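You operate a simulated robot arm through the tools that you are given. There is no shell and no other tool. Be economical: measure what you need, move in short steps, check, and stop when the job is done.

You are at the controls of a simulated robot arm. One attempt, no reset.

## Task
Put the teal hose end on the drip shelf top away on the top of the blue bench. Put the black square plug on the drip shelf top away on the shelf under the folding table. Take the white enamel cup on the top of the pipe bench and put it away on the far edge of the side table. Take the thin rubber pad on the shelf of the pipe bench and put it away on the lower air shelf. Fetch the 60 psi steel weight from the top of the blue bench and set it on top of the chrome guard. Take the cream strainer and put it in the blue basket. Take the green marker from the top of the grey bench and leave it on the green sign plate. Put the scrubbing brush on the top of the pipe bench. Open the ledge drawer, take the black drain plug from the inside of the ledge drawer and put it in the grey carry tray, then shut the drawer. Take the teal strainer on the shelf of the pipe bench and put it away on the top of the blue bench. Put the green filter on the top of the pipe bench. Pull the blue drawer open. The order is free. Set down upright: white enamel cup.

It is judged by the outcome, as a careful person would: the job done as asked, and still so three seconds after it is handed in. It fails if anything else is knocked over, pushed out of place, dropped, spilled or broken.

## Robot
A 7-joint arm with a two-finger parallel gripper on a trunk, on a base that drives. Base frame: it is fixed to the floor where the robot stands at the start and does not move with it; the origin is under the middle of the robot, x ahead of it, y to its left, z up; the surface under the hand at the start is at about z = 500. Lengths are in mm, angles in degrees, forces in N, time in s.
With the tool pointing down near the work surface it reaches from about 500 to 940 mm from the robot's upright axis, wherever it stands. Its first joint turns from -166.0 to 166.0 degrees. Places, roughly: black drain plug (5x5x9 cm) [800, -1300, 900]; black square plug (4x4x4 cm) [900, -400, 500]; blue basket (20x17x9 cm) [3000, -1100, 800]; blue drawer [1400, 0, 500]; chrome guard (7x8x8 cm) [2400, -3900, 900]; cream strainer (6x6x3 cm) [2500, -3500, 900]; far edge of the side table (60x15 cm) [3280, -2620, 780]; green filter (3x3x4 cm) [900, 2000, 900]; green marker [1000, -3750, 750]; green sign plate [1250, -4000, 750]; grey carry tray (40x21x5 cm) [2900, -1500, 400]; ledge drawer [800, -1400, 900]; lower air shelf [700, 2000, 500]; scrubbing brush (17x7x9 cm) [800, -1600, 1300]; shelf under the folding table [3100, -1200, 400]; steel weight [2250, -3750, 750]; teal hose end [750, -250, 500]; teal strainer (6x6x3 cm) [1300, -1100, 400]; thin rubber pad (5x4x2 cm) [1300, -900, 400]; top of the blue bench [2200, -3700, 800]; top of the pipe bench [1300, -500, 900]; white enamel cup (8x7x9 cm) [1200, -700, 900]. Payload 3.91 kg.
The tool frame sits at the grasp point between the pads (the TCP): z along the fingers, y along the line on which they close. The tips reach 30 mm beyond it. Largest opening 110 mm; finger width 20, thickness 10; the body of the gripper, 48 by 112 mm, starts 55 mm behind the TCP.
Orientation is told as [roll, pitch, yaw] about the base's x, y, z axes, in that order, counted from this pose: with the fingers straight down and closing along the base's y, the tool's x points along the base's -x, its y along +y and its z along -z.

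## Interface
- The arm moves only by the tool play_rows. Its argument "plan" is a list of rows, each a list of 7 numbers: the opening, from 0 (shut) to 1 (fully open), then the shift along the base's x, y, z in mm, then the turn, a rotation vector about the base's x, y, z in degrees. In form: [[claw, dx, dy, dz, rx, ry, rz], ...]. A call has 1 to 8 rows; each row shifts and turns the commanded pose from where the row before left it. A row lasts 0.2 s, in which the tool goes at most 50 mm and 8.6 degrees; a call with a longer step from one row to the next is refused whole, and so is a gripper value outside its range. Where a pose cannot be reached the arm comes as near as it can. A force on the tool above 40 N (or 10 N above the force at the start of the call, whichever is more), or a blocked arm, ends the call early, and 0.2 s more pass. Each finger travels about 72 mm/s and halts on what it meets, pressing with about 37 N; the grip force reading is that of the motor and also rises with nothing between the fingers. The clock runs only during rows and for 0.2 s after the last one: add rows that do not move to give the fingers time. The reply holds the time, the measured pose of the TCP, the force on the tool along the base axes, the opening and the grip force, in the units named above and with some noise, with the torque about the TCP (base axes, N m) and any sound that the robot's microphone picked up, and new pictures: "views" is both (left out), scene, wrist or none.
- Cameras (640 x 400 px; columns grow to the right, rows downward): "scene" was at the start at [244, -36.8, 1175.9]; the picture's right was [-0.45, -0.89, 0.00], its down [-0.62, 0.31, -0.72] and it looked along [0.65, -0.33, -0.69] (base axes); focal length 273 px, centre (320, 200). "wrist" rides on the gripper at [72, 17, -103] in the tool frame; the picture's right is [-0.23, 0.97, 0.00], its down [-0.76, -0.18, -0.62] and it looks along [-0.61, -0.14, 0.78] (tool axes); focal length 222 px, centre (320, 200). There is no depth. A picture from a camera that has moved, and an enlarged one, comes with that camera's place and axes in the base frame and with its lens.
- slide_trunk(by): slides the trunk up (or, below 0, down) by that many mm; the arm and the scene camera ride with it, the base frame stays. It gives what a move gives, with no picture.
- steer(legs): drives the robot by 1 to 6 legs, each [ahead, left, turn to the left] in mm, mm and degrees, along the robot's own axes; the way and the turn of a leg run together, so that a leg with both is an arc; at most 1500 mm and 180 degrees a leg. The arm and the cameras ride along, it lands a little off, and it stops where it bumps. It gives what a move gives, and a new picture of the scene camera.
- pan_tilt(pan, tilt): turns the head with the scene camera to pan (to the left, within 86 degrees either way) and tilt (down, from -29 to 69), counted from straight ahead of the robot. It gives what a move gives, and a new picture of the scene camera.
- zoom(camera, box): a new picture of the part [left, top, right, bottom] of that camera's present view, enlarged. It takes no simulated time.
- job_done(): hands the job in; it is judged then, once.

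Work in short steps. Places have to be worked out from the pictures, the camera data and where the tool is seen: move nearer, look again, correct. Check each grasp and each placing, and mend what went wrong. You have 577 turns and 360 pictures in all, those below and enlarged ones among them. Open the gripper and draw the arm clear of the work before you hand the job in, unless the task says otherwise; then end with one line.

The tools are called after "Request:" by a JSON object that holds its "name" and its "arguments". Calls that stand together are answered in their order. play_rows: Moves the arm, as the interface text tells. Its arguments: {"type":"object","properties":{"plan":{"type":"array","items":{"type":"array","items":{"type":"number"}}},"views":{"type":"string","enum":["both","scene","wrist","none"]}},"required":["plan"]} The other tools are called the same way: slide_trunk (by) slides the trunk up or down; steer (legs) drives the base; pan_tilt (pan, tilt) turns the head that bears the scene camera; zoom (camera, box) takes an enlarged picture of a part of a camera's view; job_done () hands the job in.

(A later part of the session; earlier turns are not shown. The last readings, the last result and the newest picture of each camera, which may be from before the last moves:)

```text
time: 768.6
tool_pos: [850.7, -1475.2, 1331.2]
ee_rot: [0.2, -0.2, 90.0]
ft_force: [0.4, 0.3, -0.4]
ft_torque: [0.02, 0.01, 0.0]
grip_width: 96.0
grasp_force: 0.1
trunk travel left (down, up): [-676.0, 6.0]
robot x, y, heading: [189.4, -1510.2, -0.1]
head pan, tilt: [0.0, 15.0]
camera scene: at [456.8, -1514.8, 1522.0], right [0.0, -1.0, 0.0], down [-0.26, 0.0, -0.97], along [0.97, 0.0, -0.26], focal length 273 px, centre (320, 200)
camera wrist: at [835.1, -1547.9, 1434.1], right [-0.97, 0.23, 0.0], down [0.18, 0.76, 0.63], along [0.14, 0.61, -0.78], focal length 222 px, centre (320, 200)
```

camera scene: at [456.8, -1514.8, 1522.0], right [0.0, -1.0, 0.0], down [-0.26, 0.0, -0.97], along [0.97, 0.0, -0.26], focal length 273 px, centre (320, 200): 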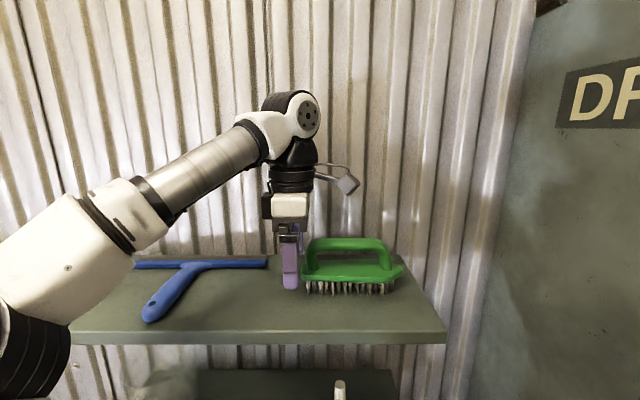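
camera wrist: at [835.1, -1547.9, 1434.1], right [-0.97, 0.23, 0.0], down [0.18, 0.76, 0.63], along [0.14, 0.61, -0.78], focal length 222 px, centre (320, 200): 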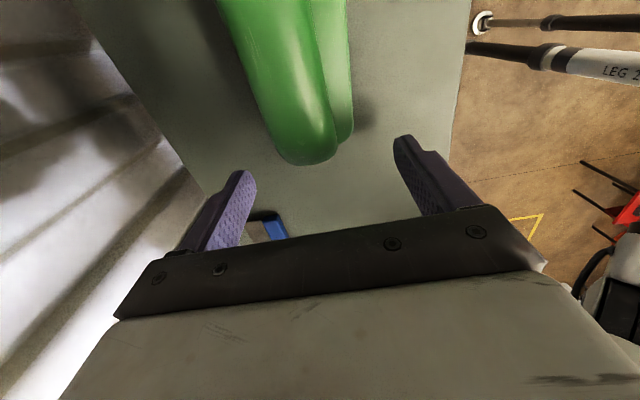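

The brush passes centrally between the fingers. Slide further to its middle, lower and close.

Request:
{"name": "play_rows", "arguments": {"plan": [[0.87, 0, -30, 0, 0, 0, 0], [0.87, 1, -30, 0, 0, 0, 0], [0.87, 1, -30, 0, 0, 0, 0], [0.87, 0, 0, -10, 0, 0, 0], [0.87, 0, 0, -10, 0, 0, 0], [0.6, 0, 0, 0, 0, 0, 0], [0.3, 0, 0, 0, 0, 0, 0], [0, 0, 0, 0, 0, 0, 0]], "views": "both"}}

```text
time: 770.4
tool_pos: [854.2, -1565.4, 1310.7]
ee_rot: [0.2, -0.2, 90.0]
ft_force: [-0.5, -0.7, 0.3]
ft_torque: [0.0, -0.02, 0.01]
grip_width: 58.2
grasp_force: 36.5
trunk travel left (down, up): [-676.0, 6.0]
robot x, y, heading: [191.1, -1517.4, -0.1]
head pan, tilt: [0.0, 15.0]
camera scene: at [457.0, -1515.1, 1521.9], right [0.0, -1.0, 0.0], down [-0.26, 0.0, -0.97], along [0.97, 0.0, -0.26], focal length 273 px, centre (320, 200)
camera wrist: at [838.2, -1637.4, 1414.4], right [-0.97, 0.23, 0.0], down [0.18, 0.76, 0.62], along [0.14, 0.61, -0.78], focal length 222 px, centre (320, 200)
```

scene: 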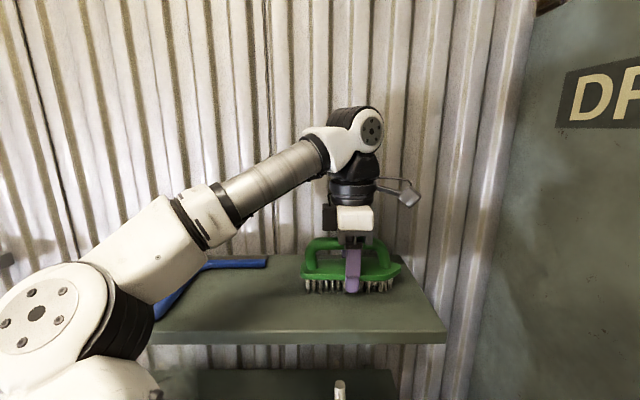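
wrist: 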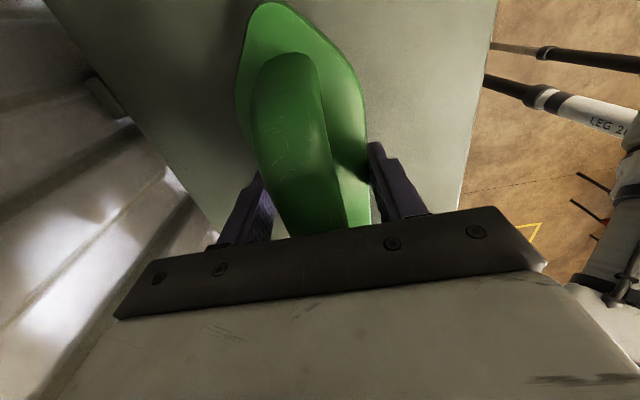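

Gripped (58 mm). Lift 15 mm and check grip.

Request:
{"name": "play_rows", "arguments": {"plan": [[0, 0, 0, 8, 0, 0, 0], [0, 0, 0, 8, 0, 0, 0], [0, 0, 0, 0, 0, 0, 0]], "views": "none"}}

Request:
{"name": "zoom", "arguments": {"camera": "scene", "box": [260, 200, 440, 320]}}

```text
time: 771.2
tool_pos: [855.2, -1565.6, 1325.6]
ee_rot: [0.2, -0.2, 89.9]
ft_force: [0.7, 0.0, -0.8]
ft_torque: [0.02, 0.02, 0.03]
grip_width: 58.1
grasp_force: 36.9
trunk travel left (down, up): [-676.0, 6.0]
robot x, y, heading: [194.5, -1515.2, -0.3]
head pan, tilt: [0.0, 15.0]
```

```text
3.33 times, centred on (350, 260) of scene
camera zoom: at [457.2, -1515.1, 1521.9], right [0.0, -1.0, 0.0], down [-0.26, 0.0, -0.97], along [0.97, 0.0, -0.26], focal length 911 px, centre (220, 0)
```

zoom: 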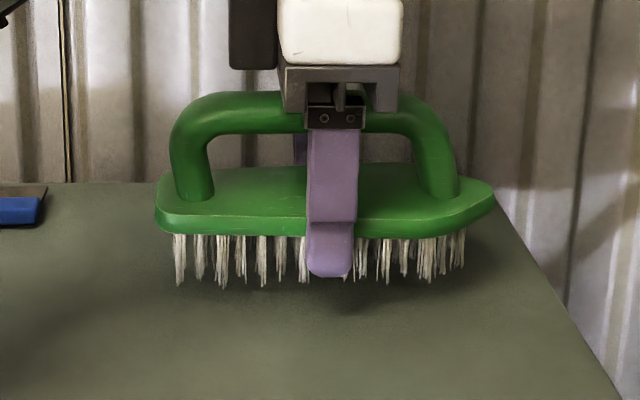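

Secure. Back the robot off, then retract and lower the arm.

Request:
{"name": "steer", "arguments": {"legs": [[-300, 0, 0]]}}

Request:
{"name": "play_rows", "arguments": {"plan": [[0, -25, 5, -30, 0, 0, 0], [0, -25, 5, -35, 0, 0, 0], [0, -25, 0, -35, 0, 0, 0], [0, -20, 0, -35, 0, 0, 0], [0, -10, 0, -35, 0, 0, 0]], "views": "wrist"}}

```text
time: 773.3
tool_pos: [547.5, -1562.2, 1327.1]
ee_rot: [0.2, -0.2, 90.2]
ft_force: [-0.4, 0.5, -1.4]
ft_torque: [-0.01, -0.01, -0.02]
grip_width: 58.2
grasp_force: 36.9
trunk travel left (down, up): [-676.0, 6.0]
robot x, y, heading: [-116.0, -1513.0, -0.1]
head pan, tilt: [0.0, 15.0]
camera scene: at [149.2, -1513.8, 1522.1], right [0.0, -1.0, 0.0], down [-0.26, 0.0, -0.97], along [0.97, 0.0, -0.26], focal length 273 px, centre (320, 200)
```

scene: 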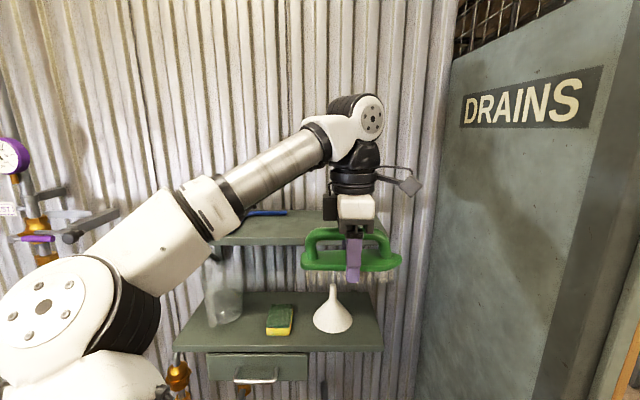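

```text
time: 774.5
tool_pos: [446.6, -1551.6, 1158.1]
ee_rot: [0.2, -0.1, 90.2]
ft_force: [0.5, -0.1, -1.1]
ft_torque: [0.0, 0.04, 0.0]
grip_width: 58.0
grasp_force: 36.7
trunk travel left (down, up): [-676.0, 6.0]
robot x, y, heading: [-112.6, -1512.4, 0.1]
head pan, tilt: [0.0, 15.0]
camera wrist: at [429.3, -1623.5, 1260.2], right [-0.97, 0.22, 0.0], down [0.18, 0.76, 0.62], along [0.14, 0.61, -0.78], focal length 222 px, centre (320, 200)
```

wrist: 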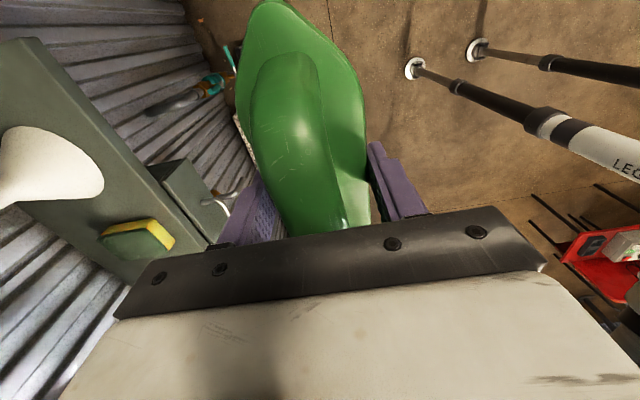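

Request:
{"name": "steer", "arguments": {"legs": [[-160, 0, 0], [0, -1110, 0], [1210, 0, 0], [1200, 0, 0]]}}

```text
time: 795.7
tool_pos: [2688.8, -2710.1, 1156.3]
ee_rot: [0.2, -0.2, 89.3]
ft_force: [-0.8, 1.0, -1.3]
ft_torque: [0.0, 0.02, -0.02]
grip_width: 58.0
grasp_force: 36.7
trunk travel left (down, up): [-676.0, 6.0]
robot x, y, heading: [2129.8, -2666.0, -1.0]
head pan, tilt: [0.0, 15.0]
camera scene: at [2393.5, -2668.8, 1521.8], right [-0.02, -1.0, 0.0], down [-0.26, 0.0, -0.97], along [0.97, -0.01, -0.26], focal length 273 px, centre (320, 200)
```

scene: 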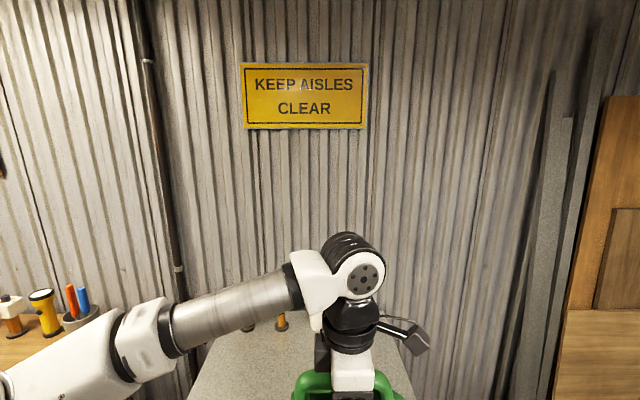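

Request:
{"name": "steer", "arguments": {"legs": [[60, 0, 1], [0, 1230, 0], [0, 1200, 0]]}}

```text
time: 815.2
tool_pos: [2764.6, -270.7, 1158.4]
ee_rot: [0.2, -0.2, 91.0]
ft_force: [0.4, 0.1, -1.3]
ft_torque: [-0.01, -0.01, 0.01]
grip_width: 58.1
grasp_force: 37.0
trunk travel left (down, up): [-676.0, 6.0]
robot x, y, heading: [2203.9, -238.7, 0.6]
head pan, tilt: [0.0, 15.0]
camera scene: at [2468.9, -236.9, 1521.9], right [0.01, -1.0, 0.0], down [-0.26, 0.0, -0.97], along [0.97, 0.01, -0.26], focal length 273 px, centre (320, 200)
```

scene: 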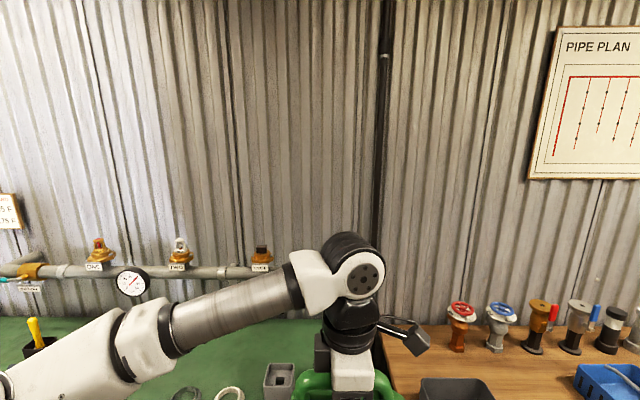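

Request:
{"name": "steer", "arguments": {"legs": [[0, 0, 179.5]]}}

Request:
{"name": "pan_tilt", "arguments": {"pan": 0, "tilt": 42}}

```text
time: 823.1
tool_pos: [1646.5, -191.3, 1158.1]
ee_rot: [0.2, -0.3, -91.2]
ft_force: [0.2, 0.7, -0.9]
ft_torque: [0.01, 0.01, -0.02]
grip_width: 58.0
grasp_force: 36.5
trunk travel left (down, up): [-676.0, 6.0]
robot x, y, heading: [2206.9, -242.0, 178.8]
head pan, tilt: [0.0, 15.0]
camera scene: at [1942.0, -234.5, 1521.9], right [0.02, 1.0, 0.0], down [0.26, -0.01, -0.97], along [-0.97, 0.02, -0.26], focal length 273 px, centre (320, 200)
```

scene: 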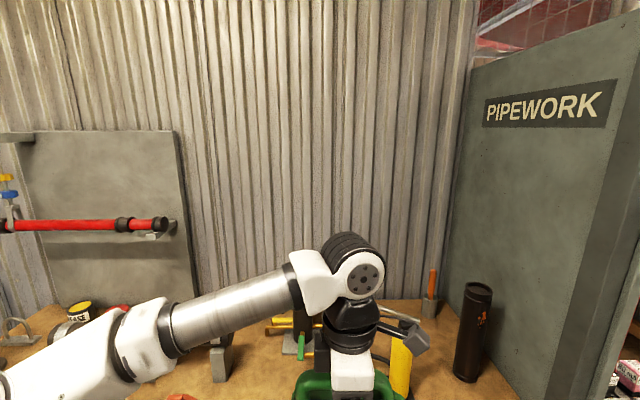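

```text
time: 824.0
tool_pos: [1646.8, -191.7, 1157.1]
ee_rot: [0.2, -0.1, -91.1]
ft_force: [0.0, 0.2, -1.7]
ft_torque: [-0.01, -0.01, 0.01]
grip_width: 57.7
grasp_force: 36.6
trunk travel left (down, up): [-676.0, 6.0]
robot x, y, heading: [2204.5, -238.9, 178.5]
head pan, tilt: [0.0, 42.0]
camera scene: at [1951.7, -234.6, 1479.5], right [0.02, 1.0, 0.0], down [0.67, -0.02, -0.74], along [-0.74, 0.02, -0.67], focal length 273 px, centre (320, 200)
```

scene: 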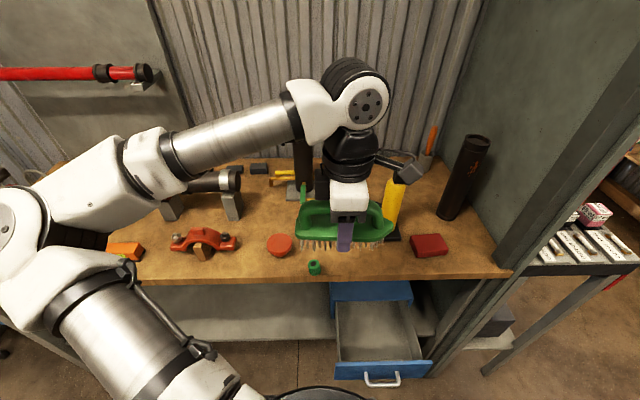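

Target spot: brush centre (1472, -186), between the red disc and yellow pump. Move part-way, descend some, and look.

Request:
{"name": "play_rows", "arguments": {"plan": [[0, -30, 1, -20, 0, 0, 0], [0, -30, 1, -35, 0, 0, 0], [0, -30, 1, -35, 0, 0, 0], [0, 0, 0, 0, 0, 0, 0]], "views": "both"}}

Request:
{"name": "zoom", "arguments": {"camera": "scene", "box": [240, 60, 480, 290]}}

```text
time: 825.0
tool_pos: [1554.9, -185.8, 1066.3]
ee_rot: [0.2, -0.2, -91.2]
ft_force: [0.6, 0.0, -1.4]
ft_torque: [-0.02, 0.0, 0.03]
grip_width: 57.5
grasp_force: 37.0
trunk travel left (down, up): [-676.0, 6.0]
robot x, y, heading: [2204.4, -240.3, 178.7]
head pan, tilt: [0.0, 42.0]
camera scene: at [1952.3, -234.8, 1479.5], right [0.02, 1.0, 0.0], down [0.67, -0.02, -0.74], along [-0.74, 0.02, -0.67], focal length 273 px, centre (320, 200)
camera wrist: at [1573.1, -113.7, 1170.4], right [0.97, -0.25, 0.0], down [-0.19, -0.76, 0.63], along [-0.15, -0.61, -0.78], focal length 222 px, centre (320, 200)
```

scene: 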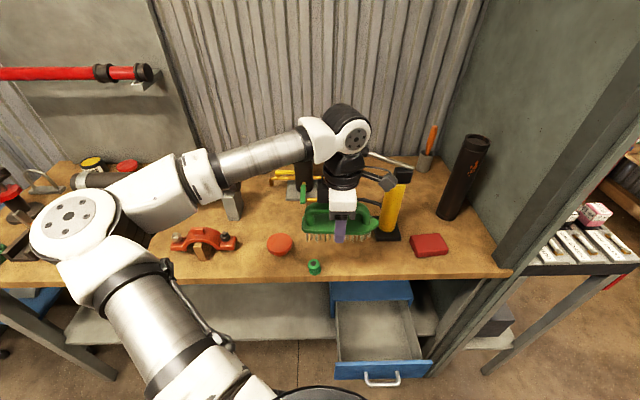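
wrist: 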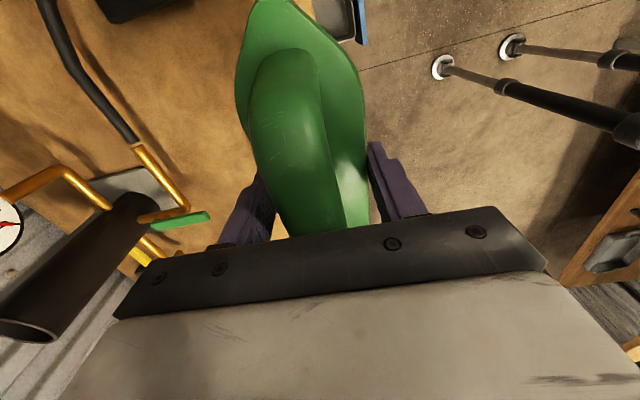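

```text
1.74 times, centred on (360, 175) of scene
camera zoom: at [1952.3, -234.8, 1479.5], right [0.02, 1.0, 0.0], down [0.67, -0.02, -0.74], along [-0.74, 0.02, -0.67], focal length 475 px, centre (250, 244)
```

zoom: 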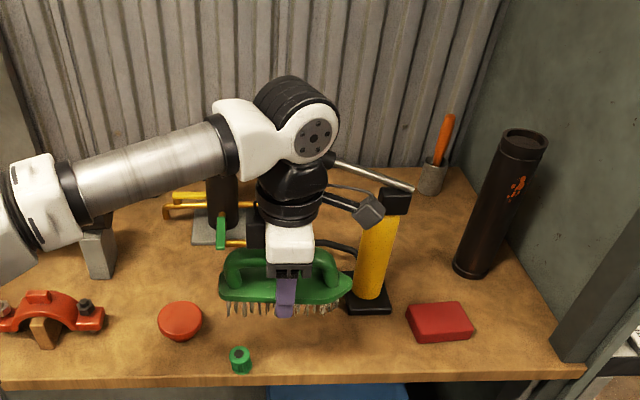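

Clear of the pump rod. Move over the target and descend.

Request:
{"name": "play_rows", "arguments": {"plan": [[0, -28, -1, -20, 0, 0, 0.6], [0, -28, -1, -30, 0, 0, 0.6], [0, -27, 0, -30, 0, 0, 0], [0, 0, 0, -20, 0, 0, 0], [0, 0, 0, 0, 0, 0, 0]], "views": "both"}}

```text
time: 826.2
tool_pos: [1471.4, -190.4, 965.7]
ee_rot: [0.2, -0.2, -90.0]
ft_force: [-0.1, -0.8, -1.6]
ft_torque: [-0.01, -0.02, 0.01]
grip_width: 57.7
grasp_force: 37.0
trunk travel left (down, up): [-676.0, 6.0]
robot x, y, heading: [2202.1, -241.8, 178.8]
head pan, tilt: [0.0, 42.0]
camera scene: at [1951.7, -234.6, 1479.4], right [0.02, 1.0, 0.0], down [0.67, -0.02, -0.74], along [-0.74, 0.02, -0.67], focal length 273 px, centre (320, 200)
camera wrist: at [1488.4, -117.1, 1068.3], right [0.97, -0.23, 0.0], down [-0.18, -0.76, 0.63], along [-0.14, -0.61, -0.78], focal length 222 px, centre (320, 200)
```

scene: 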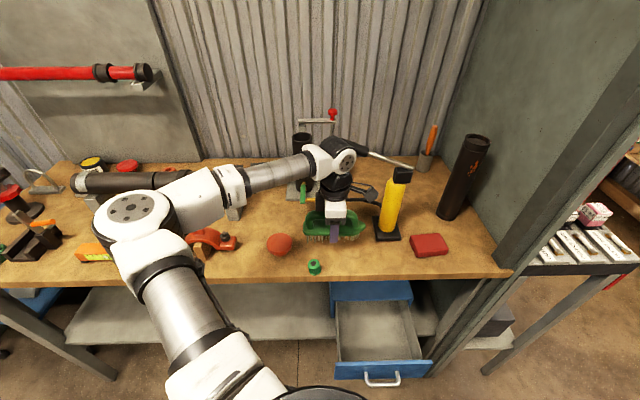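
wrist: 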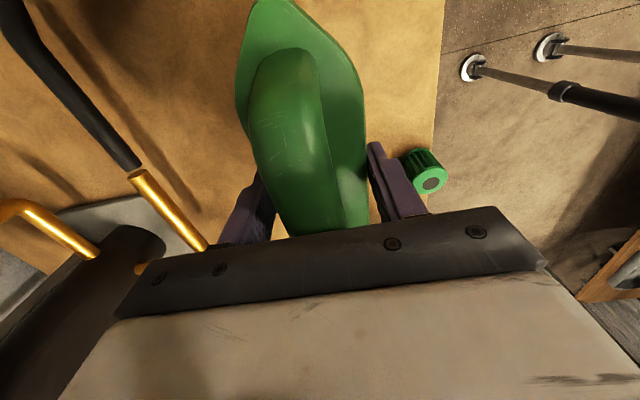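

Request:
{"name": "play_rows", "arguments": {"plan": [[0, 0, 0, -15, 0, 0, 0], [0, 0, 0, -10, 0, 0, 0], [0, 0, 0, -4, 0, 0, 0], [0, 0, 0, -4, 0, 0, 0], [0, 0, 0, -3, 0, 0, 0], [0, 0, 0, 0, 0, 0, 0]], "views": "none"}}

```text
time: 827.6
tool_pos: [1473.6, -189.6, 930.3]
ee_rot: [0.2, -0.3, -89.8]
ft_force: [-0.3, 0.7, -0.9]
ft_torque: [-0.01, -0.03, -0.01]
grip_width: 57.9
grasp_force: 36.8
trunk travel left (down, up): [-676.0, 6.0]
robot x, y, heading: [2202.0, -240.2, 178.7]
head pan, tilt: [0.0, 42.0]
```

Request:
{"name": "play_rows", "arguments": {"plan": [[0, 0, 0, -3, 0, 0, 0], [0, 0, 0, -3, 0, 0, 0], [0, 0, 0, -3, 0, 0, 0], [0, 0, 0, 0, 0, 0, 0]], "views": "none"}}

```text
time: 828.6
tool_pos: [1474.5, -189.7, 923.8]
ee_rot: [0.1, -0.2, -89.9]
ft_force: [-0.5, -0.4, 2.2]
ft_torque: [-0.26, 0.06, 0.0]
grip_width: 57.6
grasp_force: 37.3
trunk travel left (down, up): [-676.0, 6.0]
robot x, y, heading: [2202.2, -235.9, 178.4]
head pan, tilt: [0.0, 42.0]
```

Just touching. Seat 2 mm, release modestly, lift straight up.

Request:
{"name": "play_rows", "arguments": {"plan": [[0, 0, 0, -2, 0, 0, 0], [0.6, 0, 0, 0, 0, 0, 0], [0.72, 0, 0, 0, 0, 0, 0], [0.72, 0, 0, 30, 0, 0, 0], [0.72, 0, 0, 45, 0, 0, 0], [0.72, 0, 0, 45, 0, 0, 0], [0.72, 20, 0, 40, 0, 0, 0], [0.72, 40, 0, 0, 0, 0, 0]], "views": "both"}}

```text
time: 830.4
tool_pos: [1535.9, -189.0, 1079.7]
ee_rot: [0.2, -0.3, -90.1]
ft_force: [0.8, -0.4, -0.2]
ft_torque: [0.02, -0.03, -0.01]
grip_width: 79.2
grasp_force: 0.0
trunk travel left (down, up): [-676.0, 6.0]
robot x, y, heading: [2204.1, -243.4, 178.7]
head pan, tilt: [0.0, 42.0]
camera scene: at [1952.3, -234.9, 1479.5], right [0.02, 1.0, 0.0], down [0.67, -0.02, -0.74], along [-0.74, 0.02, -0.67], focal length 273 px, centre (320, 200)
camera wrist: at [1552.1, -116.5, 1183.4], right [0.97, -0.23, 0.0], down [-0.18, -0.76, 0.63], along [-0.14, -0.61, -0.78], focal length 222 px, centre (320, 200)
```

scene: 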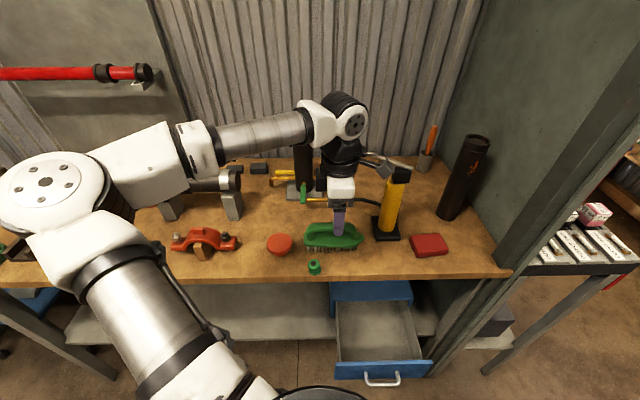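
wrist: 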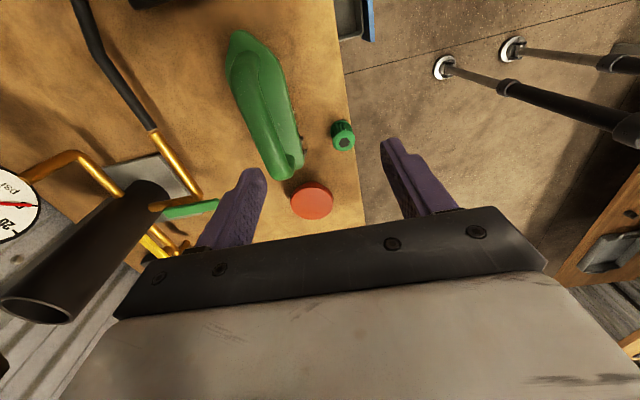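

Brush is on the pipe bench. I have few pictures left (~20), so I'll be frugal. Retract the arm now for the trip to the ledge drawer.

Request:
{"name": "play_rows", "arguments": {"plan": [[0.4, 40, 0, 10, 0, 0, 0], [0.4, 40, 0, 10, 0, 0, 0], [0.4, 30, 0, 10, 0, 0, 0]], "views": "none"}}

```text
time: 831.2
tool_pos: [1644.7, -190.6, 1108.8]
ee_rot: [0.1, -0.2, -90.0]
ft_force: [0.5, -1.0, -0.8]
ft_torque: [0.0, 0.03, -0.04]
grip_width: 44.1
grasp_force: 0.0
trunk travel left (down, up): [-676.0, 6.0]
robot x, y, heading: [2202.5, -241.7, 178.7]
head pan, tilt: [0.0, 42.0]
```

Request:
{"name": "steer", "arguments": {"legs": [[0, 0, -178.7], [0, -1200, 0], [0, -1190, 0], [-1300, 0, 0], [-1160, 0, 0], [0, 1280, 0]]}}

```text
time: 878.9
tool_pos: [281.4, -1226.8, 1108.7]
ee_rot: [0.2, -0.3, 87.3]
ft_force: [-0.1, 0.5, 0.7]
ft_torque: [0.0, 0.0, -0.01]
grip_width: 44.2
grasp_force: 0.0
trunk travel left (down, up): [-676.0, 6.0]
robot x, y, heading: [-276.5, -1150.6, -4.4]
head pan, tilt: [0.0, 42.0]
camera scene: at [-22.6, -1166.7, 1479.4], right [-0.07, -1.0, 0.0], down [-0.67, 0.05, -0.74], along [0.74, -0.05, -0.67], focal length 273 px, centre (320, 200)
```

scene: 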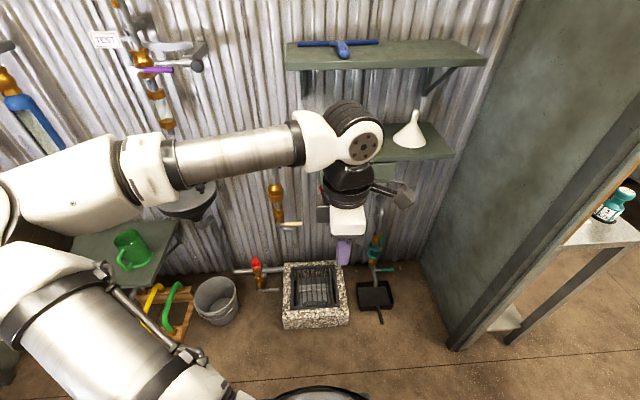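

Arrived at (-276, -1150). Align with the ledge drawer handle (~(722, -1347, 898)); lower the trunk and approach.

Request:
{"name": "slide_trunk", "arguments": {"by": -120}}

Request:
{"name": "steer", "arguments": {"legs": [[0, 0, 4.4], [310, -165, 0]]}}

Request:
{"name": "play_rows", "arguments": {"plan": [[0.35, 25, 0, 0, 0, 0, 0], [0.35, 0, 0, 0, 0, -7, 0], [0.35, 0, 0, 0, 0, -7, 0], [0.35, 0, 0, 0, 0, 0, 0]], "views": "wrist"}}

```text
time: 880.4
tool_pos: [281.6, -1227.9, 987.9]
ee_rot: [0.2, -0.1, 87.3]
ft_force: [0.1, 0.7, 0.0]
ft_torque: [-0.01, -0.01, 0.01]
grip_width: 44.1
grasp_force: 0.1
trunk travel left (down, up): [-556.0, 126.0]
robot x, y, heading: [-276.0, -1144.3, -3.9]
head pan, tilt: [0.0, 42.0]
```

```text
time: 883.1
tool_pos: [596.3, -1345.3, 988.6]
ee_rot: [0.2, -0.3, 91.8]
ft_force: [-0.8, 0.2, 0.2]
ft_torque: [-0.02, 0.04, 0.01]
grip_width: 44.0
grasp_force: 0.0
trunk travel left (down, up): [-556.0, 126.0]
robot x, y, heading: [34.3, -1310.8, 0.7]
head pan, tilt: [0.0, 42.0]
camera scene: at [288.6, -1309.4, 1359.3], right [0.01, -1.0, 0.0], down [-0.67, 0.0, -0.74], along [0.74, 0.01, -0.67], focal length 273 px, centre (320, 200)
```

scene: 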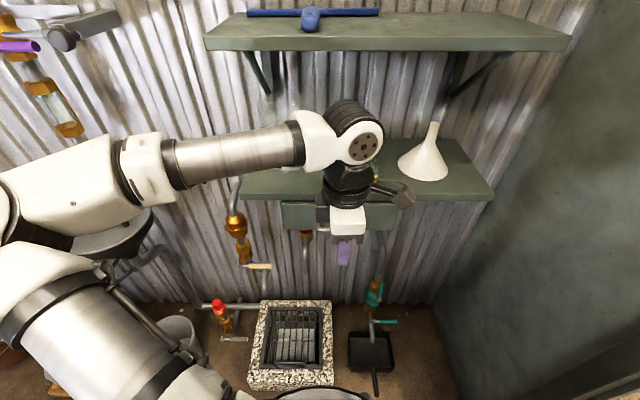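

```text
time: 884.1
tool_pos: [621.8, -1346.0, 988.3]
ee_rot: [-14.0, 0.2, 91.7]
ft_force: [0.7, 0.2, 0.9]
ft_torque: [0.03, 0.01, 0.01]
grip_width: 38.6
grasp_force: 0.1
trunk travel left (down, up): [-556.0, 126.0]
robot x, y, heading: [30.5, -1308.6, 0.6]
head pan, tilt: [0.0, 42.0]
camera wrist: at [582.4, -1418.7, 1085.4], right [-0.95, 0.2, -0.23], down [0.0, 0.76, 0.64], along [0.31, 0.61, -0.73], focal length 222 px, centre (320, 200)
```

wrist: 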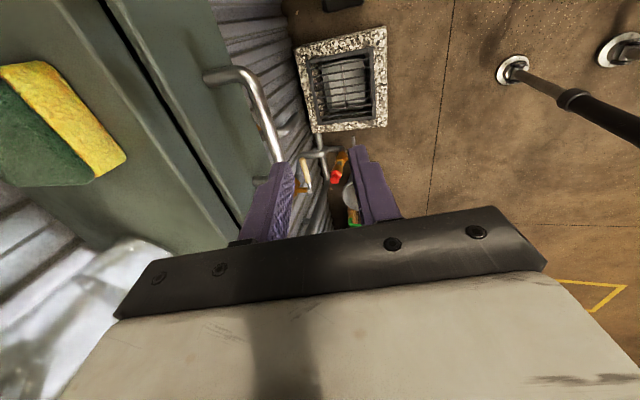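

The handle bar computes to x≈696, z≈900. Move over it and descend partway, then check once.

Request:
{"name": "play_rows", "arguments": {"plan": [[0.32, 35, 0, -10, 0, 0, 0], [0.32, 35, -1, -12, 0, 0, 0], [0.32, 0, 0, -25, 0, 0, 0], [0.32, 0, 0, 0, 0, 0, 0]], "views": "wrist"}}

```text
time: 885.1
tool_pos: [688.8, -1346.4, 941.9]
ee_rot: [-13.8, 0.2, 91.7]
ft_force: [-8.8, 1.6, 4.4]
ft_torque: [0.0, 0.07, -0.05]
grip_width: 33.0
grasp_force: 0.1
trunk travel left (down, up): [-556.0, 126.0]
robot x, y, heading: [36.8, -1312.1, 0.7]
head pan, tilt: [0.0, 42.0]
camera wrist: at [650.7, -1419.9, 1038.8], right [-0.95, 0.2, -0.23], down [0.0, 0.76, 0.64], along [0.31, 0.61, -0.73], focal length 222 px, centre (320, 200)
```

wrist: 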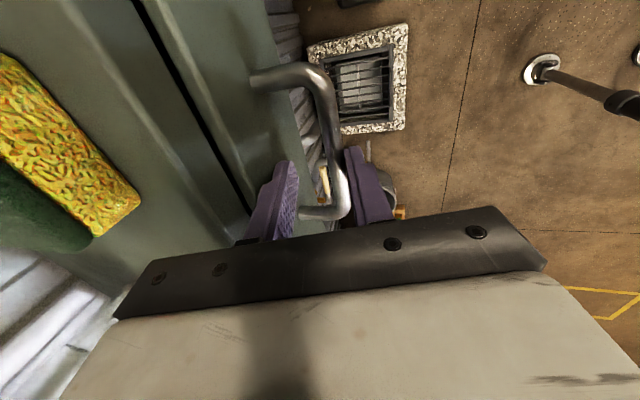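

The drawer-side finger grazes the face; the bar is ~6 mm nearer to me. Shift back 7 mm and descend over the bar.

Request:
{"name": "play_rows", "arguments": {"plan": [[0.32, -8, 0, 0, 0, 0, 0], [0.32, 0, 0, -12, 0, 0, 0], [0.32, 0, 0, -12, 0, 0, 0], [0.32, 0, 0, -12, 0, 0, 0], [0.32, 0, 0, 0, 0, 0, 0]], "views": "none"}}

```text
time: 886.3
tool_pos: [682.9, -1348.0, 905.3]
ee_rot: [-13.8, 0.3, 91.8]
ft_force: [-1.0, 0.2, -0.2]
ft_torque: [0.0, 0.0, 0.01]
grip_width: 34.9
grasp_force: 0.1
trunk travel left (down, up): [-556.0, 126.0]
robot x, y, heading: [32.8, -1310.5, 0.5]
head pan, tilt: [0.0, 42.0]
```

Request:
{"name": "play_rows", "arguments": {"plan": [[0.2, 0, 0, -3, 0, 0, 0], [0, 0, 0, 0, 0, 0, 0], [0, 0, 0, 0, 0, 0, 0]], "views": "none"}}

```text
time: 887.1
tool_pos: [681.8, -1347.3, 901.5]
ee_rot: [-13.9, 0.2, 91.7]
ft_force: [-0.2, 2.0, 1.7]
ft_torque: [0.34, -0.03, -0.75]
grip_width: 11.7
grasp_force: 45.4
trunk travel left (down, up): [-556.0, 126.0]
robot x, y, heading: [34.9, -1314.6, 0.4]
head pan, tilt: [0.0, 42.0]
```

Bar gripped (11.7 mm). Pull the drawer open with the arm.

Request:
{"name": "play_rows", "arguments": {"plan": [[0, -15, 0, 0, 0, 0, 0], [0, -20, 0, 0, 0, 0, 0], [0, -20, 0, 0, 0, 0, 0], [0, -20, 0, 0, 0, 0, 0], [0, -20, 0, 0, 0, 0, 0], [0, -20, 0, 0, 0, 0, 0]], "views": "none"}}

```text
time: 888.5
tool_pos: [586.7, -1347.3, 903.5]
ee_rot: [-13.5, 0.0, 91.9]
ft_force: [0.9, 13.8, -33.5]
ft_torque: [0.11, -0.09, -0.91]
grip_width: 11.9
grasp_force: 44.9
out of reach, approached as far as the arm can: row 6
trunk travel left (down, up): [-556.0, 126.0]
robot x, y, heading: [33.7, -1308.9, 0.4]
head pan, tilt: [0.0, 42.0]
```

Request:
{"name": "play_rows", "arguments": {"plan": [[0, 0, 0, -2, 0, 0, 0]], "views": "none"}}

Request:
{"name": "steer", "arguments": {"legs": [[-75, 0, 0]]}}

```text
time: 888.9
tool_pos: [587.6, -1347.8, 902.1]
ee_rot: [-13.7, 0.0, 92.0]
ft_force: [0.3, 15.7, -20.3]
ft_torque: [0.95, -0.02, -0.66]
grip_width: 11.4
grasp_force: 44.8
trunk travel left (down, up): [-556.0, 126.0]
robot x, y, heading: [31.4, -1310.3, 0.2]
head pan, tilt: [0.0, 42.0]
```

```text
time: 890.1
tool_pos: [516.6, -1347.8, 905.3]
ee_rot: [-14.5, 0.3, 91.8]
ft_force: [1.4, 2.0, -1.5]
ft_torque: [-0.06, -0.02, -1.01]
grip_width: 11.4
grasp_force: 45.2
trunk travel left (down, up): [-556.0, 126.0]
robot x, y, heading: [-37.8, -1310.6, 0.2]
head pan, tilt: [0.0, 42.0]
stopped in leg 1: the force on the tool passed its limit at 51 N (the readings are from after the stop); the commanded pose is now the measured one
camera scene: at [214.2, -1309.3, 1359.5], right [0.01, -1.0, 0.0], down [-0.67, 0.0, -0.74], along [0.74, 0.0, -0.67], focal length 273 px, centre (320, 200)
```

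scene: 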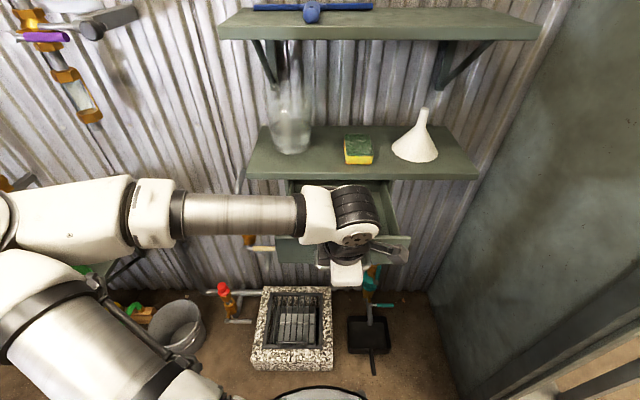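

Drawer open to its stop (~165 mm). Release the handle, rise, straighten, and look inside with the wrist camera.

Request:
{"name": "play_rows", "arguments": {"plan": [[0.32, 0, 0, 0, 0, 0, 0], [0.32, 0, 0, 0, 0, 0, 0], [0.32, 0, 0, 30, 0, 0, 0], [0.32, 0, 0, 45, 0, 0, 0], [0.5, 10, 0, 45, 0, 7, 0], [0.8, 20, 0, 40, 0, 7, 0], [0.8, 40, 0, 0, 0, 0, 0], [0.8, 40, -5, 0, 0, 0, 0]], "views": "wrist"}}

```text
time: 891.9
tool_pos: [628.4, -1352.1, 1064.4]
ee_rot: [-0.4, -0.2, 92.0]
ft_force: [0.2, -0.3, -0.5]
ft_torque: [0.01, 0.03, 0.0]
grip_width: 88.0
grasp_force: 0.2
trunk travel left (down, up): [-556.0, 126.0]
robot x, y, heading: [-35.9, -1313.2, 0.6]
head pan, tilt: [0.0, 42.0]
camera wrist: at [613.4, -1425.3, 1168.2], right [-0.98, 0.19, -0.01], down [0.15, 0.77, 0.63], along [0.13, 0.61, -0.78], focal length 222 px, centre (320, 200)
```

wrist: 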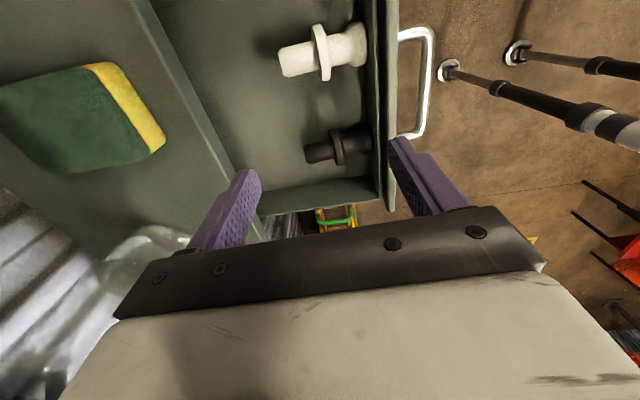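

The black drain plug lies along x at y≈-1294 (x 578–663), beside a white one. Rotate the tool back to natural yaw to grip its front body at x≈595.

Request:
{"name": "play_rows", "arguments": {"plan": [[0.5, -4, 7, 0, 0, 0, -8.3], [0.5, -4, 7, 0, 0, 0, -8.3], [0.5, -4, 7, 0, 0, 0, -8.3], [0.5, -4, 7, 0, 0, 0, -8.3], [0.5, -4, 7, 0, 0, 0, -8.3], [0.5, -4, 7, 0, 0, 0, -8.3], [0.5, -4, 7, 0, 0, 0, -8.3], [0.5, -4, 7, 0, 0, 0, -8.3]], "views": "none"}}

Request:
{"name": "play_rows", "arguments": {"plan": [[0.5, 0, 0, -10, 0, 0, -8.4], [0.5, 0, 0, -20, 0, 0, -8.4], [0.5, 0, 0, -20, 0, 0, -8.4], [0.5, 0, 0, -20, 0, 0, 0], [0.5, 0, 0, 0, 0, 0, 0]], "views": "wrist"}}

```text
time: 893.7
tool_pos: [595.8, -1296.2, 1065.9]
ee_rot: [-0.4, -0.1, 25.5]
ft_force: [0.1, 0.0, 0.7]
ft_torque: [0.0, -0.04, -0.01]
grip_width: 55.1
grasp_force: 0.0
trunk travel left (down, up): [-556.0, 126.0]
robot x, y, heading: [-40.7, -1314.0, 0.4]
head pan, tilt: [0.0, 42.0]
```

```text
time: 894.9
tool_pos: [594.7, -1296.6, 994.6]
ee_rot: [-0.5, -0.1, 0.4]
ft_force: [0.2, -0.1, 0.3]
ft_torque: [0.02, -0.03, 0.01]
grip_width: 55.4
grasp_force: 0.0
trunk travel left (down, up): [-556.0, 126.0]
robot x, y, heading: [-38.2, -1312.4, 0.3]
head pan, tilt: [0.0, 42.0]
camera wrist: at [522.1, -1279.6, 1098.2], right [0.22, 0.98, -0.01], down [0.76, -0.17, 0.63], along [0.61, -0.14, -0.78], focal length 222 px, centre (320, 200)
```

wrist: 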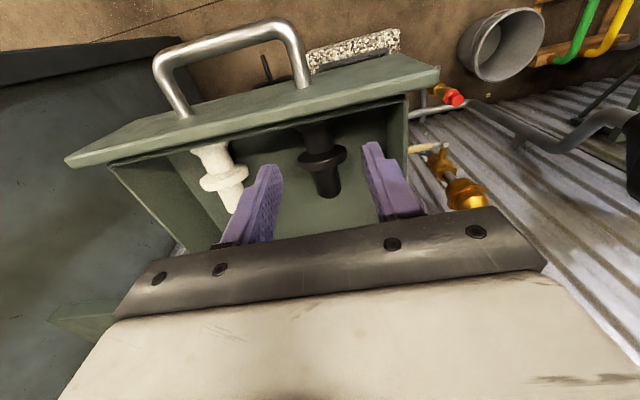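

Refined: plug axis y≈-1302, front body centre x≈602. Descend and close.

Request:
{"name": "play_rows", "arguments": {"plan": [[0.52, 4, -5, -30, 0, 0, 0], [0.52, 3, -1, -30, 0, 0, 0], [0.52, 0, 0, -22, 0, 0, 0], [0.52, 0, 0, -12, 0, 0, 0], [0.52, 0, 0, 0, 0, 0, 0]], "views": "none"}}

```text
time: 895.8
tool_pos: [604.5, -1303.5, 916.4]
ee_rot: [-0.5, -1.0, 0.5]
ft_force: [1.2, -0.9, 23.6]
ft_torque: [0.74, 0.22, -0.02]
grip_width: 57.0
grasp_force: 0.1
trunk travel left (down, up): [-556.0, 126.0]
robot x, y, heading: [-39.7, -1316.4, 0.5]
head pan, tilt: [0.0, 42.0]
stopped in row 4: the force on the tool passed its limit at 51 N (the readings are from after the stop); the commanded pose is now the measured one
```

One finger met something at z≈886. Lift slightly and look.

Request:
{"name": "play_rows", "arguments": {"plan": [[0.52, 0, 0, 20, 0, 0, 0], [0.52, 0, 0, 0, 0, 0.8, 0]], "views": "wrist"}}

```text
time: 896.4
tool_pos: [602.2, -1303.1, 932.8]
ee_rot: [-0.4, 0.0, 0.3]
ft_force: [0.0, -0.1, -0.4]
ft_torque: [0.03, -0.02, 0.0]
grip_width: 57.5
grasp_force: 0.1
trunk travel left (down, up): [-556.0, 126.0]
robot x, y, heading: [-40.3, -1311.6, 0.4]
head pan, tilt: [0.0, 42.0]
camera wrist: at [531.0, -1285.9, 1037.0], right [0.22, 0.98, -0.01], down [0.76, -0.17, 0.62], along [0.61, -0.14, -0.78], focal length 222 px, centre (320, 200)
```

wrist: 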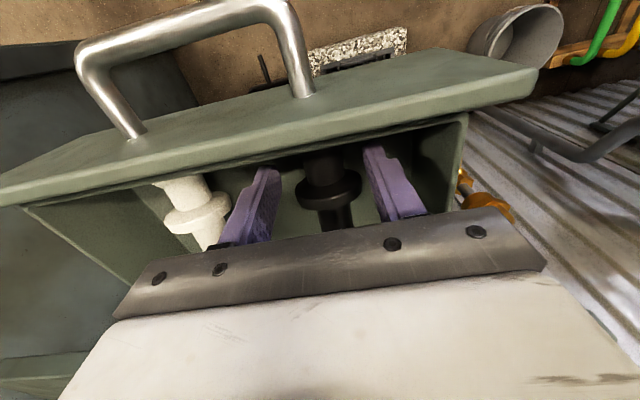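

That was likely just the drawer floor (≈886). So the plug's axis is near z≈910: grip at TCP z≈920.

Request:
{"name": "play_rows", "arguments": {"plan": [[0.52, -3, 2, -8, 0, 0, 0], [0.52, 0, 0, -5, 0, 0, 0], [0.3, 0, 0, 0, 0, 0, 0], [0, 0, 0, 0, 0, 0, 0], [0, 0, 0, 0, 0, 0, 0]], "views": "none"}}

```text
time: 897.6
tool_pos: [600.5, -1300.3, 921.3]
ee_rot: [-0.3, 0.0, 0.4]
ft_force: [0.6, 0.5, 0.8]
ft_torque: [-0.02, 0.01, -0.02]
grip_width: 26.7
grasp_force: 37.0
trunk travel left (down, up): [-556.0, 126.0]
robot x, y, heading: [-40.1, -1315.0, 0.2]
head pan, tilt: [0.0, 42.0]
```

Gripped (26.7 mm). Lift straight up.

Request:
{"name": "play_rows", "arguments": {"plan": [[0, 0, 0, 25, 0, 0, 0], [0, 0, 0, 35, 0, 0, 0], [0, 0, 0, 40, 0, 0, 0], [0, 0, 0, 40, 0, 0, 0], [0, 0, 0, 0, 0, 0, 0]], "views": "wrist"}}

```text
time: 898.8
tool_pos: [599.7, -1300.6, 1060.4]
ee_rot: [-0.4, 0.1, 0.4]
ft_force: [0.8, 0.0, -0.8]
ft_torque: [0.01, 0.0, 0.01]
grip_width: 26.5
grasp_force: 36.7
trunk travel left (down, up): [-556.0, 126.0]
robot x, y, heading: [-41.0, -1311.6, 0.2]
head pan, tilt: [0.0, 42.0]
camera wrist: at [527.7, -1283.0, 1164.1], right [0.22, 0.98, -0.01], down [0.76, -0.17, 0.62], along [0.61, -0.14, -0.78], focal length 222 px, centre (320, 200)
```

wrist: 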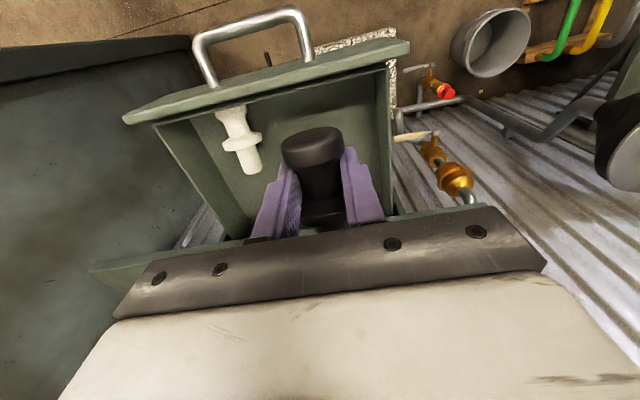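

Plug held firmly at its neck. Now shut the drawer by pushing the handle with the gripper body, keeping the plug below the drawer. Back off first.

Request:
{"name": "steer", "arguments": {"legs": [[-115, -35, 0]]}}

Request:
{"name": "play_rows", "arguments": {"plan": [[0, -25, -5, 0, 0, 0, 0], [0, -25, -5, 0, 0, 0, 0], [0, 0, 0, 0, 0, 0, 0]], "views": "none"}}

```text
time: 900.0
tool_pos: [486.0, -1335.8, 1061.3]
ee_rot: [-0.5, -0.1, 0.5]
ft_force: [0.3, 0.2, -0.7]
ft_torque: [0.04, -0.03, 0.01]
grip_width: 26.0
grasp_force: 36.6
trunk travel left (down, up): [-556.0, 126.0]
robot x, y, heading: [-153.0, -1348.9, 0.4]
head pan, tilt: [0.0, 42.0]
camera scene: at [99.7, -1345.3, 1359.6], right [0.01, -1.0, 0.0], down [-0.67, -0.01, -0.74], along [0.74, 0.01, -0.67], focal length 273 px, centre (320, 200)
```

scene: 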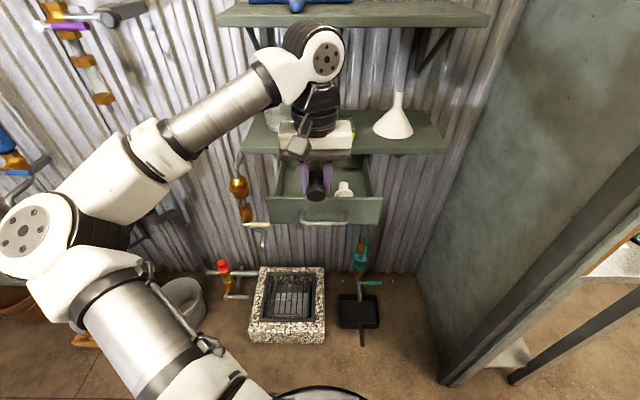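

```text
time: 900.8
tool_pos: [436.3, -1343.7, 1059.8]
ee_rot: [-0.4, 0.1, 0.6]
ft_force: [-0.7, -0.1, -0.5]
ft_torque: [-0.01, -0.01, 0.0]
grip_width: 26.2
grasp_force: 37.5
trunk travel left (down, up): [-556.0, 126.0]
robot x, y, heading: [-154.3, -1348.9, 0.7]
head pan, tilt: [0.0, 42.0]
```

Request:
{"name": "slide_trunk", "arguments": {"by": -240}}

Request:
{"name": "play_rows", "arguments": {"plan": [[0, 25, 0, 0, 0, 0, 0], [0, 25, -2, 0, 0, 0, 0], [0, 10, 0, 0, 0, 0, 0], [0, 10, 0, 0, 0, 0, 0]], "views": "none"}}

```text
time: 903.3
tool_pos: [435.5, -1344.0, 819.6]
ee_rot: [-0.4, 0.1, 0.6]
ft_force: [0.2, -0.8, -0.5]
ft_torque: [0.03, -0.01, 0.02]
grip_width: 26.1
grasp_force: 37.0
trunk travel left (down, up): [-316.0, 366.0]
robot x, y, heading: [-152.4, -1348.5, 0.3]
head pan, tilt: [0.0, 42.0]
```

```text
time: 904.3
tool_pos: [505.6, -1346.7, 820.9]
ee_rot: [-0.4, 0.0, 0.6]
ft_force: [0.6, 0.4, -0.9]
ft_torque: [0.0, -0.01, -0.03]
grip_width: 25.9
grasp_force: 37.0
trunk travel left (down, up): [-316.0, 366.0]
robot x, y, heading: [-152.1, -1349.6, 0.7]
head pan, tilt: [0.0, 42.0]
```

Request:
{"name": "play_rows", "arguments": {"plan": [[0, 20, 0, 0, 0, 0, 0], [0, 20, 0, 0, 0, 0, 0], [0, 20, 0, 0, 0, 0, 0], [0, 20, 0, 0, 0, 0, 0], [0, 20, 0, 0, 0, 0, 0], [0, 20, 0, 0, 0, 0, 0]], "views": "scene"}}

```text
time: 905.7
tool_pos: [626.7, -1347.0, 820.3]
ee_rot: [-0.5, 0.1, 0.5]
ft_force: [-1.2, 0.6, 0.2]
ft_torque: [0.0, -0.03, 0.03]
grip_width: 26.0
grasp_force: 37.0
trunk travel left (down, up): [-316.0, 366.0]
robot x, y, heading: [-152.0, -1346.0, 0.8]
head pan, tilt: [0.0, 42.0]
camera scene: at [100.6, -1345.1, 1119.4], right [0.01, -1.0, 0.0], down [-0.67, -0.01, -0.74], along [0.74, 0.01, -0.67], focal length 273 px, centre (320, 200)
```

scene: 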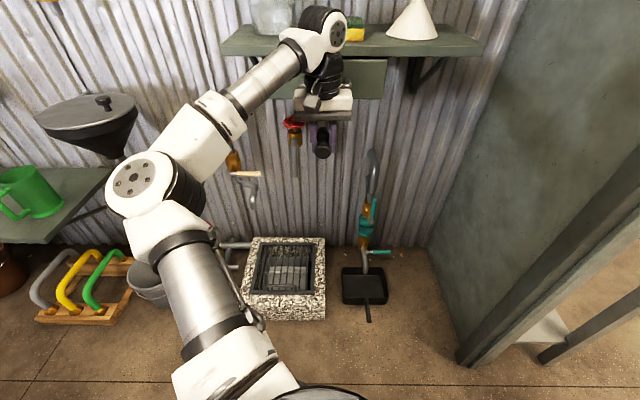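

The drawer is sliding in. Continue in small steps until it stops.

Request:
{"name": "play_rows", "arguments": {"plan": [[0, 10, 0, 0, 0, 0, 0], [0, 10, 0, 0, 0, 0, 0], [0, 8, 0, 0, 0, 0, 0], [0, 6, 0, 0, 0, 0, 0], [0, 0, 0, 0, 0, 0, 0]], "views": "none"}}

```text
time: 906.2
tool_pos: [634.8, -1345.6, 820.5]
ee_rot: [-0.2, 0.5, 0.4]
ft_force: [-13.8, 0.8, -0.5]
ft_torque: [-0.11, -1.26, 0.25]
grip_width: 26.0
grasp_force: 36.8
trunk travel left (down, up): [-316.0, 366.0]
robot x, y, heading: [-157.3, -1348.6, 0.7]
head pan, tilt: [0.0, 42.0]
stopped in row 2: the force on the tool passed its limit at 54 N (the readings are from after the stop); the commanded pose is now the measured one
```

Request:
{"name": "zoom", "arguments": {"camera": "scene", "box": [220, 0, 420, 160]}}

```text
2.50 times, centred on (320, 80) of scene
camera zoom: at [99.3, -1344.9, 1119.7], right [0.01, -1.0, 0.0], down [-0.67, -0.01, -0.74], along [0.74, 0.01, -0.67], focal length 683 px, centre (320, 500)
```

zoom: 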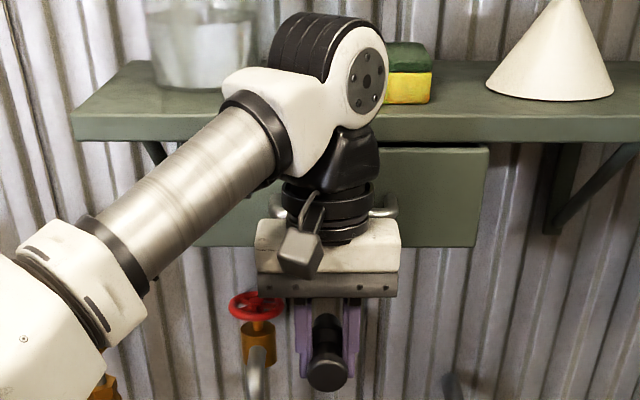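

The neck contacts the handle and the face is flush with the ledge: the drawer is shut. Withdraw the arm and raise for travel.

Request:
{"name": "play_rows", "arguments": {"plan": [[0, -30, 0, 0, 0, 0, 0], [0, -30, 0, 0, 0, 0, 0], [0, -20, 0, 0, 0, 0, 0]], "views": "none"}}

Request:
{"name": "slide_trunk", "arguments": {"by": 250}}

```text
time: 907.0
tool_pos: [554.2, -1346.4, 818.9]
ee_rot: [-0.3, 0.6, 0.4]
ft_force: [0.2, -0.4, -0.4]
ft_torque: [-0.01, -0.03, 0.03]
grip_width: 26.0
grasp_force: 37.4
trunk travel left (down, up): [-316.0, 366.0]
robot x, y, heading: [-150.1, -1346.1, 0.3]
head pan, tilt: [0.0, 42.0]
```

```text
time: 909.6
tool_pos: [556.2, -1346.9, 1070.8]
ee_rot: [-0.3, 0.7, 0.4]
ft_force: [-0.2, 0.1, -0.2]
ft_torque: [0.01, 0.04, 0.02]
grip_width: 25.7
grasp_force: 36.9
trunk travel left (down, up): [-566.0, 116.0]
robot x, y, heading: [-152.4, -1346.3, 0.5]
head pan, tilt: [0.0, 42.0]
```

Request:
{"name": "play_rows", "arguments": {"plan": [[0, -40, 0, 0, 0, 0, 0], [0, -40, 0, 0, 0, 0, 0], [0, -40, 0, 0, 0, 0, 0]], "views": "none"}}

```text
time: 910.4
tool_pos: [434.6, -1345.6, 1070.0]
ee_rot: [-0.2, 0.5, 0.4]
ft_force: [0.8, 0.8, -0.6]
ft_torque: [-0.01, 0.01, 0.0]
grip_width: 25.9
grasp_force: 36.9
trunk travel left (down, up): [-566.0, 116.0]
robot x, y, heading: [-153.9, -1344.6, 0.4]
head pan, tilt: [0.0, 42.0]
```

Request:
{"name": "steer", "arguments": {"legs": [[-135, 0, -0.4], [0, -1295, 0], [1240, 0, 0], [1230, 0, 0], [0, 1130, 0]]}}

```text
time: 941.9
tool_pos: [2785.6, -1486.9, 1070.4]
ee_rot: [-0.3, 0.4, -0.1]
ft_force: [0.7, 0.0, -0.1]
ft_torque: [0.02, -0.02, 0.02]
grip_width: 25.3
grasp_force: 36.6
trunk travel left (down, up): [-566.0, 116.0]
robot x, y, heading: [2194.2, -1484.9, -0.2]
head pan, tilt: [0.0, 42.0]
camera scene: at [2450.9, -1482.9, 1369.4], right [0.0, -1.0, 0.0], down [-0.67, 0.0, -0.74], along [0.74, 0.0, -0.67], focal length 273 px, centre (320, 200)
```

scene: 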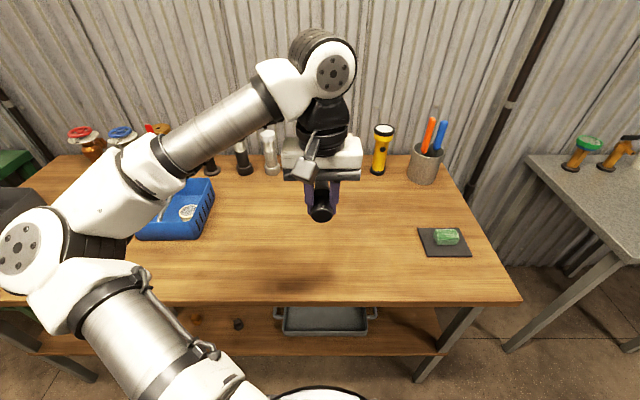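

Back off from the table edge and align with the tray (y≈-1507), then lower.

Request:
{"name": "steer", "arguments": {"legs": [[-190, -22, 0]]}}

Request:
{"name": "slide_trunk", "arguments": {"by": -400}}

Request:
{"name": "slide_trunk", "arguments": {"by": -110}}

```text
time: 943.4
tool_pos: [2591.7, -1508.9, 1071.5]
ee_rot: [-0.3, 0.5, 0.0]
ft_force: [0.2, 0.0, -0.4]
ft_torque: [-0.02, -0.02, -0.05]
grip_width: 25.1
grasp_force: 36.9
trunk travel left (down, up): [-566.0, 116.0]
robot x, y, heading: [2002.3, -1507.1, 0.1]
head pan, tilt: [0.0, 42.0]
camera scene: at [2257.6, -1505.1, 1369.6], right [0.0, -1.0, 0.0], down [-0.67, 0.0, -0.74], along [0.74, 0.0, -0.67], focal length 273 px, centre (320, 200)
```

scene: 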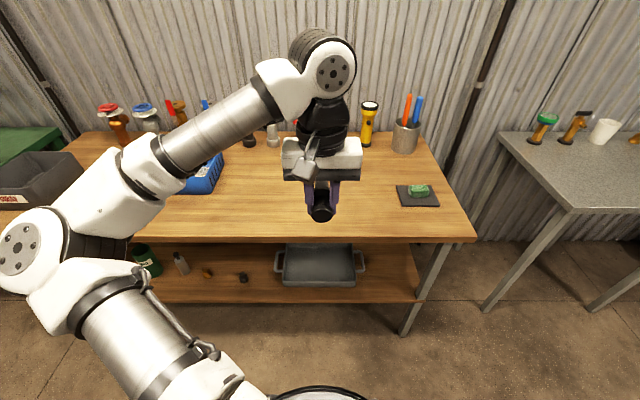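

```text
time: 947.2
tool_pos: [2591.9, -1507.7, 669.7]
ee_rot: [-0.3, 0.5, -0.1]
ft_force: [0.1, -0.5, -0.2]
ft_torque: [0.0, -0.01, 0.0]
grip_width: 25.5
grasp_force: 37.1
trunk travel left (down, up): [-166.0, 516.0]
robot x, y, heading: [1998.5, -1506.1, 0.5]
head pan, tilt: [0.0, 42.0]
```

```text
time: 948.7
tool_pos: [2590.8, -1508.7, 575.1]
ee_rot: [-0.1, 0.2, 0.0]
ft_force: [0.0, 0.3, 0.1]
ft_torque: [0.0, 0.01, 0.04]
grip_width: 25.2
grasp_force: 37.3
trunk travel left (down, up): [-56.0, 626.0]
robot x, y, heading: [2003.3, -1505.8, 0.1]
head pan, tilt: [0.0, 42.0]
```

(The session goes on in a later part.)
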